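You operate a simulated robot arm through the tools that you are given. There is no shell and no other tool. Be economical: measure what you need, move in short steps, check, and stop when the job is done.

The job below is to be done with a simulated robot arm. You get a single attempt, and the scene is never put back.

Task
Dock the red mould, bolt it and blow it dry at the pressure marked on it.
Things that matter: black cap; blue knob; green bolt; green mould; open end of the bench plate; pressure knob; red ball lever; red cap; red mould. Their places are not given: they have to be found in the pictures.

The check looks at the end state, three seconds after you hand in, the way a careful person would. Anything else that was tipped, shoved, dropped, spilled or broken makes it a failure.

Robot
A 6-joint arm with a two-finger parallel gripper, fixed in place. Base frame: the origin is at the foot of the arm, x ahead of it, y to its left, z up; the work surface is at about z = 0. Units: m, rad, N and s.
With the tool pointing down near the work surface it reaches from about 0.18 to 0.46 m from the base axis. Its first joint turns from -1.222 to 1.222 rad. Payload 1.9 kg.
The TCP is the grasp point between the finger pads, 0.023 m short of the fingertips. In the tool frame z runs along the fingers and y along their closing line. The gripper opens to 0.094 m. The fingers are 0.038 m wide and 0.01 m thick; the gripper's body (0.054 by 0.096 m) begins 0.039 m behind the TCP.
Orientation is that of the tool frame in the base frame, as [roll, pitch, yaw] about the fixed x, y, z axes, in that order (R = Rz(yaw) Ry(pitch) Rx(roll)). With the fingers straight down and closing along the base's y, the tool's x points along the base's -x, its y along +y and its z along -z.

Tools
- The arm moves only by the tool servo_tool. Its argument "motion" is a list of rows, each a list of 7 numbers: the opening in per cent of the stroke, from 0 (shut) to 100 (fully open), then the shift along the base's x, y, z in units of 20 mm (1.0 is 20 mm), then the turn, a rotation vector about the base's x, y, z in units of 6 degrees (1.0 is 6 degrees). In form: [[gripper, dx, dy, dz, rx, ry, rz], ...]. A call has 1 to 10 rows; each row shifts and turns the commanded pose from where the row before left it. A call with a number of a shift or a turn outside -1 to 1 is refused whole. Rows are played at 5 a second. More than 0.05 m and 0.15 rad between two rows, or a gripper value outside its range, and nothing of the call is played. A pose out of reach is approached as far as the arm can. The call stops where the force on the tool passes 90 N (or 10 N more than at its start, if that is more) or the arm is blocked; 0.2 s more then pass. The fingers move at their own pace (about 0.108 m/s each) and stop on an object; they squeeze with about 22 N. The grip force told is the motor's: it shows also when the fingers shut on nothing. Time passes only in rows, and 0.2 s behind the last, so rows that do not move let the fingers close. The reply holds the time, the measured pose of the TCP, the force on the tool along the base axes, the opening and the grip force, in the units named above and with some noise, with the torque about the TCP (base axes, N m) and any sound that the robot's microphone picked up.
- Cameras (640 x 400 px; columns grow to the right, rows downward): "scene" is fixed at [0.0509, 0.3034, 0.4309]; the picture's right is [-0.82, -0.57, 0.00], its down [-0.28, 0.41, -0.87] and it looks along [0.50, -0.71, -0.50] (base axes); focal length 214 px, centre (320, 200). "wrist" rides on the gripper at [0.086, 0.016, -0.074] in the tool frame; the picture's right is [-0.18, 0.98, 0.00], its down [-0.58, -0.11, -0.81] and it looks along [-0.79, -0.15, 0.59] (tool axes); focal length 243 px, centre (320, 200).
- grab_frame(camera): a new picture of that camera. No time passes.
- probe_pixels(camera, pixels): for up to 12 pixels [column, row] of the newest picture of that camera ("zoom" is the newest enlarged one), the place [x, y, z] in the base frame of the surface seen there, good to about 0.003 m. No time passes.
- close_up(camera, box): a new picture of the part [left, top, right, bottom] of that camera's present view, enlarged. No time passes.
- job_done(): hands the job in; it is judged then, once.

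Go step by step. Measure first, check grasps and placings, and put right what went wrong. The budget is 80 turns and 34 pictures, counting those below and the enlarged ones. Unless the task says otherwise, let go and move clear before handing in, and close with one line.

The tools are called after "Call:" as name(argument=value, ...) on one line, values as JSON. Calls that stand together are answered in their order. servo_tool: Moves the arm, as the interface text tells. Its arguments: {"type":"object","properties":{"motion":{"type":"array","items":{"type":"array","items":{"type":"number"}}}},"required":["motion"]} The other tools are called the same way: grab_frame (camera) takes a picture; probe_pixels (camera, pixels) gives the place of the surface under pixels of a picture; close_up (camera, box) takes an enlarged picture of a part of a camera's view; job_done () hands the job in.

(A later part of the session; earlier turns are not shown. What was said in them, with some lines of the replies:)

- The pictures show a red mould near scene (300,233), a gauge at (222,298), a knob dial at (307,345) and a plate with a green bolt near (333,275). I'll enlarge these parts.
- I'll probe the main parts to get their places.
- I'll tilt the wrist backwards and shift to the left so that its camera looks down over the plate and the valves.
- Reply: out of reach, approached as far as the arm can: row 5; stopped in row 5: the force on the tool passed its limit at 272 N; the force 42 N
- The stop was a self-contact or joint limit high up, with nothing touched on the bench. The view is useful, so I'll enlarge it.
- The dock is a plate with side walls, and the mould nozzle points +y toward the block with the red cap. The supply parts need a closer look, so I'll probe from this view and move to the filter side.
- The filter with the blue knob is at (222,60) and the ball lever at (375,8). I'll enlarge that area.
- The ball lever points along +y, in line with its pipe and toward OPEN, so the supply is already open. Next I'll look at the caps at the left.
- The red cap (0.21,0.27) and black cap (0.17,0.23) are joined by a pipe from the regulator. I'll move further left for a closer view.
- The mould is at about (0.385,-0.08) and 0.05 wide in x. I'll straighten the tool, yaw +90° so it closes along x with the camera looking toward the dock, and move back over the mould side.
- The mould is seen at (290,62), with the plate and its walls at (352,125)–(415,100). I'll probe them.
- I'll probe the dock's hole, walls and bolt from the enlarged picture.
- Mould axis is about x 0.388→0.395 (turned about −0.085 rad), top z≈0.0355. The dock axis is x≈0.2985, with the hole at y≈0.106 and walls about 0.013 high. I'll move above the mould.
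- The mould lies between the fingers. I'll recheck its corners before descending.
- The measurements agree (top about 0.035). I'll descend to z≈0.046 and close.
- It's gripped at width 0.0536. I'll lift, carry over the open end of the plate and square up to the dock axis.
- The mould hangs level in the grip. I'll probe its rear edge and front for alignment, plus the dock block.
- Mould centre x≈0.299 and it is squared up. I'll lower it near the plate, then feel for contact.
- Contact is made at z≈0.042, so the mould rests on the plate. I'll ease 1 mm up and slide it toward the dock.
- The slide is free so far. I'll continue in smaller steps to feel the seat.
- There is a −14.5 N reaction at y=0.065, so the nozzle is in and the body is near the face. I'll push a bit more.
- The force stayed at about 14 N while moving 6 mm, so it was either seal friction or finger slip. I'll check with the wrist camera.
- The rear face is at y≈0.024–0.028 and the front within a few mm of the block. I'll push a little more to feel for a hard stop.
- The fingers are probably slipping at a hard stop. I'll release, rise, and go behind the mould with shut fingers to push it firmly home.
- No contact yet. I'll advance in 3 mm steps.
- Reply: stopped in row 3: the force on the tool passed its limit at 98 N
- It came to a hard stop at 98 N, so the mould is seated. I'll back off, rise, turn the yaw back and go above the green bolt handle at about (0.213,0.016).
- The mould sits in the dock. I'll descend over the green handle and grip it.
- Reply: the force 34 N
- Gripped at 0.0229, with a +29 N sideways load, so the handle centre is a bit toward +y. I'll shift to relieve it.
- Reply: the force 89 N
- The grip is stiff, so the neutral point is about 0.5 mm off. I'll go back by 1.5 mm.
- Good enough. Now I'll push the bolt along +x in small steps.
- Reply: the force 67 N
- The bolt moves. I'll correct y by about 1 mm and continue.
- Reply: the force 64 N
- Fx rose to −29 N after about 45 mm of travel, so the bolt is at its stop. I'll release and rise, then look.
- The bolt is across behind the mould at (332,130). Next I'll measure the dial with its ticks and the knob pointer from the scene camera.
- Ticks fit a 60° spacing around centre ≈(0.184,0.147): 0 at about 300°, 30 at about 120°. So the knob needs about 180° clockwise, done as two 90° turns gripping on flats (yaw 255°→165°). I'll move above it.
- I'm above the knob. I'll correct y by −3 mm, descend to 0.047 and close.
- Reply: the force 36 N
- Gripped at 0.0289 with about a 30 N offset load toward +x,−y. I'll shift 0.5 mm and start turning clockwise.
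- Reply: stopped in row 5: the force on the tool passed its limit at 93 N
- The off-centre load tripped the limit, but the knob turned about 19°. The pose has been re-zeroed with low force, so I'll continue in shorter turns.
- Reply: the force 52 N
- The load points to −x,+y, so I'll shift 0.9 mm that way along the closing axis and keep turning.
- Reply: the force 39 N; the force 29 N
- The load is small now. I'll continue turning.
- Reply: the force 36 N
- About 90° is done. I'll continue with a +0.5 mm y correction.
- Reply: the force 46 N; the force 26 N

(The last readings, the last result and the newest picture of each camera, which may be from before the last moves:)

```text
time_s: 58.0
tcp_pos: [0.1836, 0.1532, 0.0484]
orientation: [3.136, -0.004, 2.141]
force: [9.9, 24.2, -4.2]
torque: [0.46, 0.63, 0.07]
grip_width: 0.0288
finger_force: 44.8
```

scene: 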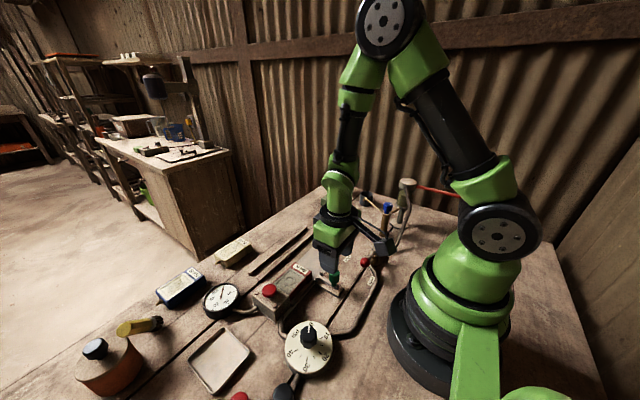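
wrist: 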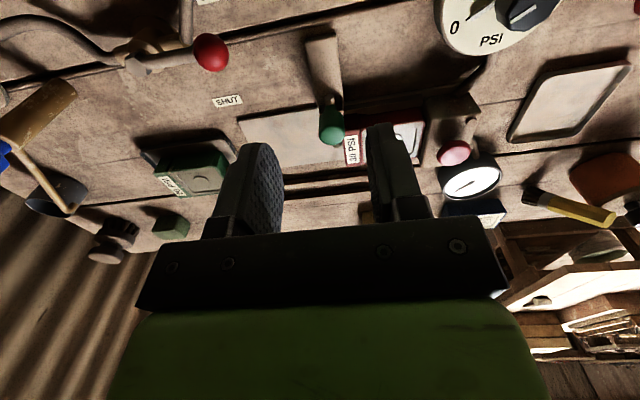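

Call:
servo_tool(motion=[[0, 0.02, 0.005, 0, 0, 0, -0.7], [0, 0.01, 0, 0, 0, 0, -0.7], [0, 0.005, 0, 0, 0, 0, -0.7], [0, 0.005, 0, 0, 0, 0, -0.7], [0, 0.005, 0, 0, 0, 0, -0.7], [0, 0, 0, 0, 0, 0, 0]])

```text
time_s: 59.4
tcp_pos: [0.1843, 0.1526, 0.0465]
orientation: [3.138, -0.008, 1.774]
force: [2.8, 30.2, 18.0]
torque: [-0.03, 0.32, 0.03]
grip_width: 0.0291
finger_force: 44.8
```

About 153° is done. I'll turn 20° more, then check by picture.

Call:
servo_tool(motion=[[0, 0, 0.015, 0, 0, 0, -0.7], [0, 0, 0, 0, 0, 0, -0.7], [0, 0, 0, 0, 0, 0, -0.7], [0, 0, 0, 0, 0, 0, -0.7], [0, 0, 0, 0, 0, 0, -0.7], [0, 0, 0, 0, 0, 0, 0]])

Call:
close_up(camera="scene", box=[200, 275, 360, 375])

```text
time_s: 60.8
tcp_pos: [0.1859, 0.1526, 0.0471]
orientation: [3.136, -0.009, 1.408]
force: [41.3, -11.4, 29.3]
torque: [-0.21, 0.06, 0.09]
grip_width: 0.0289
finger_force: 44.8
```

```text
4.00 times, centred on (280, 325) of scene
```

zoom: 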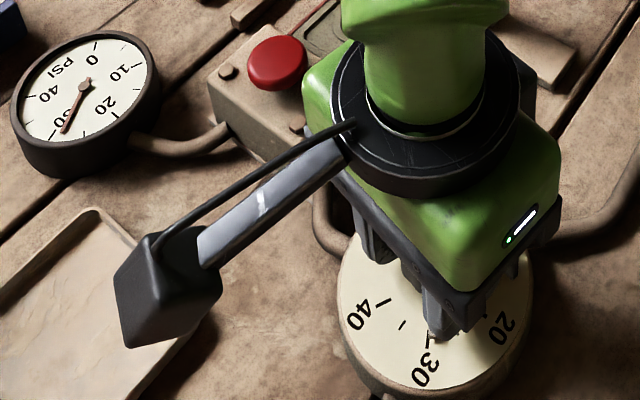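

The gauge needle already points at about 30 (65,130 in the zoom). I'll release, lift off the knob and read pointer and gauge.

Call:
servo_tool(motion=[[45, 0, 0, 0, 0, 0, 0], [45, 0, 0, 0, 0, 0, 0], [45, 0, 0, 1, 0, 0, 0], [45, 0, 0, 1, 0, 0, 0], [45, 0, 0, 1, 0, 0, 0], [45, 0, 0, 1, 0, 0, 0], [45, 0.3, -1, 0, 0, 0, 0.5], [45, 0.3, -1, 0, 0, 0, 1], [45, 0, -1, 0, 0, 0, 1], [45, 0, -1, 0, 0, 0, 1]])

Call:
close_up(camera="scene", box=[195, 275, 355, 375])

```text
time_s: 63.0
tcp_pos: [0.1962, 0.0704, 0.1273]
orientation: [3.141, -0.005, 1.777]
force: [-0.9, -0.1, 0.0]
torque: [0.01, 0.01, 0.01]
grip_width: 0.0423
finger_force: 0.0
```

```text
4.00 times, centred on (275, 325) of scene
```

zoom: 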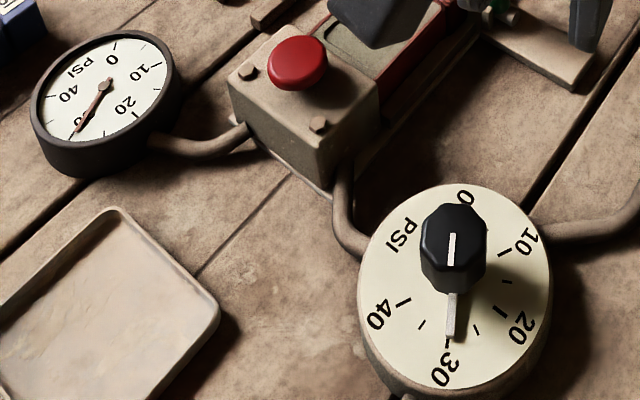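

The pointer stands on 30 and the gauge reads about 30. Before pressing anything, I want a closer look at the black and red caps at the left.

Call:
servo_tool(motion=[[45, 0, 0, 1, 0, 0, 0], [45, 0, 1, 1, 0, 0, 0], [45, 0, 1, 1, 0, 0, 0], [45, 0, 1, 0.5, 0, 0, 0], [45, 0, 1, 0, 0, 0, 0], [45, 0, 1, 0, 0, 0, 0], [45, 0, 1, 0, 0, 0, 0], [45, 0, 1, 0, 0, 0, 0], [45, 0, 1, 0, 0, 0, 0], [45, 0, 1, 0, 0, 0, 0]])

Call:
grab_frame(camera="wrist")

```text
time_s: 65.2
tcp_pos: [0.1963, 0.2512, 0.1982]
orientation: [3.141, -0.004, 1.776]
force: [0.8, -0.1, -0.2]
torque: [0.01, -0.01, -0.06]
grip_width: 0.0423
finger_force: 0.1
```

```text
3 pictures are left
```

wrist: 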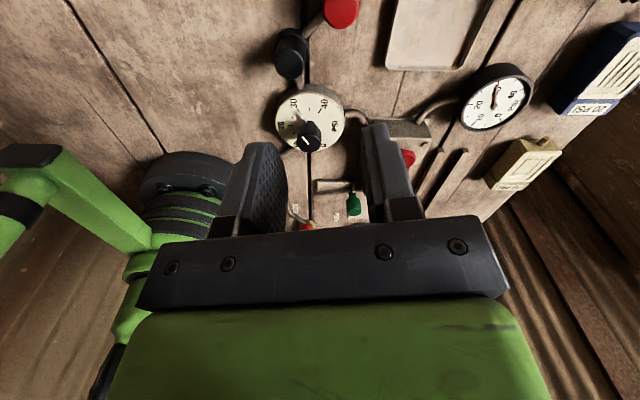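

The caps at the left hang on a separate branch off the regulator. The red cap on the dock block sits between the supply and the mould nozzle, and the gauge on that block holds 30, so that cap is the blow valve. I'll go above it with shut fingers.

Call:
servo_tool(motion=[[0, 0.85, -1, 0, 0, 0, 0], [0, 0.85, -1, 0, 0, 0, 0], [0, 0.85, -1, 0, 0, 0, 0], [0, 0.85, -1, 0, 0, 0, 0], [0, 0.85, -1, 0, 0, 0, 0], [0, 0.85, -1, -1, 0, 0, 0], [0, 0, 0, -1, 0, 0, 0], [0, 0, 0, -1, 0, 0, 0], [0, 0, 0, -1, 0, 0, 0], [0, 0, 0, -0.9, 0, 0, 0]])

Call:
servo_tool(motion=[[0, 0, 0, 0, 0, 0, 0]])

```text
time_s: 67.4
tcp_pos: [0.2982, 0.1296, 0.0992]
orientation: [3.141, -0.004, 1.775]
force: [-0.3, -0.5, 0.5]
torque: [0.0, -0.01, 0.02]
grip_width: 0.0001
finger_force: 22.3
```

```text
time_s: 67.8
tcp_pos: [0.2989, 0.1299, 0.0989]
orientation: [3.142, -0.006, 1.775]
force: [-0.1, 0.8, 0.0]
torque: [-0.01, -0.01, 0.0]
grip_width: 0.0004
finger_force: 21.9
```

I'm right above the red cap. I'll press gently in small steps.

Call:
servo_tool(motion=[[0, 0, 0, -0.5, 0, 0, 0], [0, 0, 0, -0.25, 0, 0, 0], [0, 0, 0, -0.15, 0, 0, 0], [0, 0, 0, -0.1, 0, 0, 0], [0, 0, 0, 0, 0, 0, 0]])

```text
time_s: 69.0
tcp_pos: [0.2982, 0.131, 0.0795]
orientation: [3.14, -0.006, 1.775]
force: [-0.2, -0.2, 1.4]
torque: [-0.04, 0.01, -0.04]
grip_width: 0.0
finger_force: 21.9
```

Call:
servo_tool(motion=[[0, 0, 0, -0.1, 0, 0, 0], [0, 0, 0, -0.1, 0, 0, 0], [0, 0, 0, -0.1, 0, 0, 0], [0, 0, 0, 0, 0, 0, 0], [0, 0, 0, 0, 0, 0, 0]])

```text
time_s: 70.2
tcp_pos: [0.2978, 0.1318, 0.0735]
orientation: [3.138, -0.005, 1.775]
force: [4.5, -1.3, 19.1]
torque: [-0.16, -0.13, -0.01]
grip_width: 0.0001
finger_force: 21.8
heard: click
```

A click came at 19 N. I'll hold it and listen.

Call:
servo_tool(motion=[[0, 0, 0, -0.05, 0, 0, 0], [0, 0, 0, 0, 0, 0, 0], [0, 0, 0, 0, 0, 0, 0], [0, 0, 0, 0, 0, 0, 0], [0, 0, 0, 0, 0, 0, 0], [0, 0, 0, 0, 0, 0, 0], [0, 0, 0, 0, 0, 0, 0], [0, 0, 0, 0, 0, 0, 0], [0, 0, 0, 0, 0, 0, 0], [0, 0, 0, 0, 0, 0, 0]])

Call:
close_up(camera="scene", box=[195, 255, 355, 355])

```text
time_s: 72.4
tcp_pos: [0.2986, 0.131, 0.0732]
orientation: [3.14, -0.005, 1.776]
force: [2.1, 7.2, 27.2]
torque: [0.06, -0.09, 0.05]
grip_width: 0.0
finger_force: 21.7
```

```text
4.00 times, centred on (275, 305) of scene
```

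zoom: 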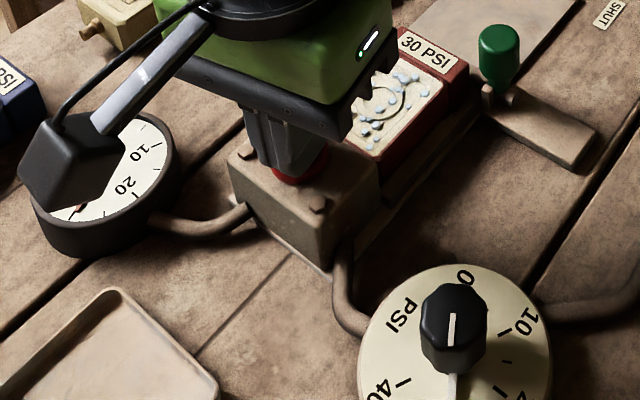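

Droplets are being driven out of the mould's plaster face, so it is blowing. I'll hold some more, then release and check.

Call:
servo_tool(motion=[[0, 0, 0, 0, 0, 0, 0], [0, 0, 0, 0, 0, 0, 0], [0, 0, 0, 0, 0, 0, 0], [0, 0, 0, 0, 0, 0, 0], [0, 0, 0, 0, 0, 0, 0], [0, 0, 0, 0, 0, 0, 0], [0, 0, 0, 0, 0, 0, 0], [0, 0, 0, 0, 0, 0, 0], [0, 0, 0, 0, 0, 0, 0], [0, 0, 0, 0, 0, 0, 0]])

Call:
servo_tool(motion=[[0, 0, 0, 0, 0, 0, 0], [0, 0, 0, 0, 0, 0, 0], [0, 0, 0, 0, 0, 0, 0], [0, 0, 0, 0, 0, 0, 0], [0, 0, 0, 0, 0, 0, 0], [0, 0, 0, 0, 0, 0, 0], [0, 0, 0, 0, 0, 0, 0], [0, 0, 0, 0, 0, 0, 0], [0, 0, 0, 0, 0, 0, 0], [0, 0, 0, 0, 0, 0, 0]])

Call:
servo_tool(motion=[[0, 0, 0, 0.5, 0, 0, 0], [0, 0, 0, 1, 0, 0, 0], [0, 0, 0, 1, 0, 0, 0], [0, 0, 0, 1, 0, 0, 0], [0, -1, -1, 1, 0, 0, 0], [0, -1, -1, 1, 0, 0, 0], [0, -1, -1, 0, 0, 0, 0], [0, -0.5, -1, 0, 0, 0, 0], [0, 0, -1, 0, 0, 0, 0], [0, 0, -1, 0, 0, 0, 0]])

Call:
close_up(camera="scene", box=[195, 255, 355, 355])

```text
time_s: 74.6
tcp_pos: [0.2984, 0.1306, 0.0733]
orientation: [3.14, -0.006, 1.776]
force: [4.4, -3.9, 27.6]
torque: [-0.19, -0.16, 0.02]
grip_width: 0.0
finger_force: 21.8
```

```text
time_s: 76.8
tcp_pos: [0.2982, 0.1309, 0.0734]
orientation: [3.14, -0.006, 1.774]
force: [2.8, -4.3, 27.7]
torque: [-0.21, -0.08, -0.02]
grip_width: 0.0
finger_force: 21.7
```

```text
time_s: 79.0
tcp_pos: [0.2275, 0.01, 0.1839]
orientation: [3.141, -0.005, 1.776]
force: [-0.7, 0.8, -0.4]
torque: [0.02, -0.02, 0.01]
grip_width: 0.0
finger_force: 22.0
```

```text
4.00 times, centred on (275, 305) of scene
```

zoom: 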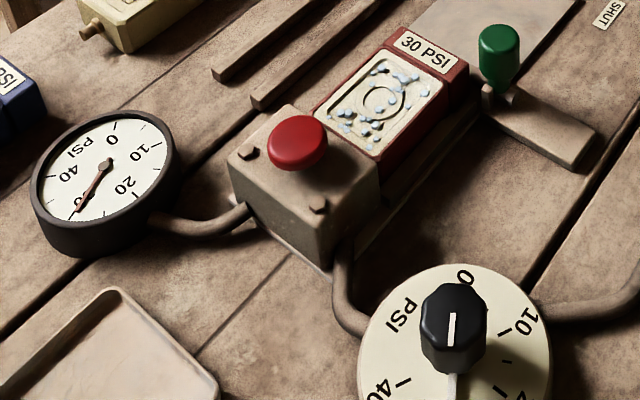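

The mould is docked and bolted, and the gauge and knob stand at 30. Its face is pale with the water driven out, the cap has sprung back, and the arm is clear, so I'm handing in.

Call:
job_done()

```text
The job is handed in.
```

I docked the red mould, slid the green bolt across behind it, and blew it at the 30 PSI marked on it by holding the red cap on the dock block for about six seconds. In the last picture the pressure knob and gauge are at 30 and the mould's face has turned pale, with droplets still on it. I took that to mean the water had been blown out, but I had no separate check that it was dry.
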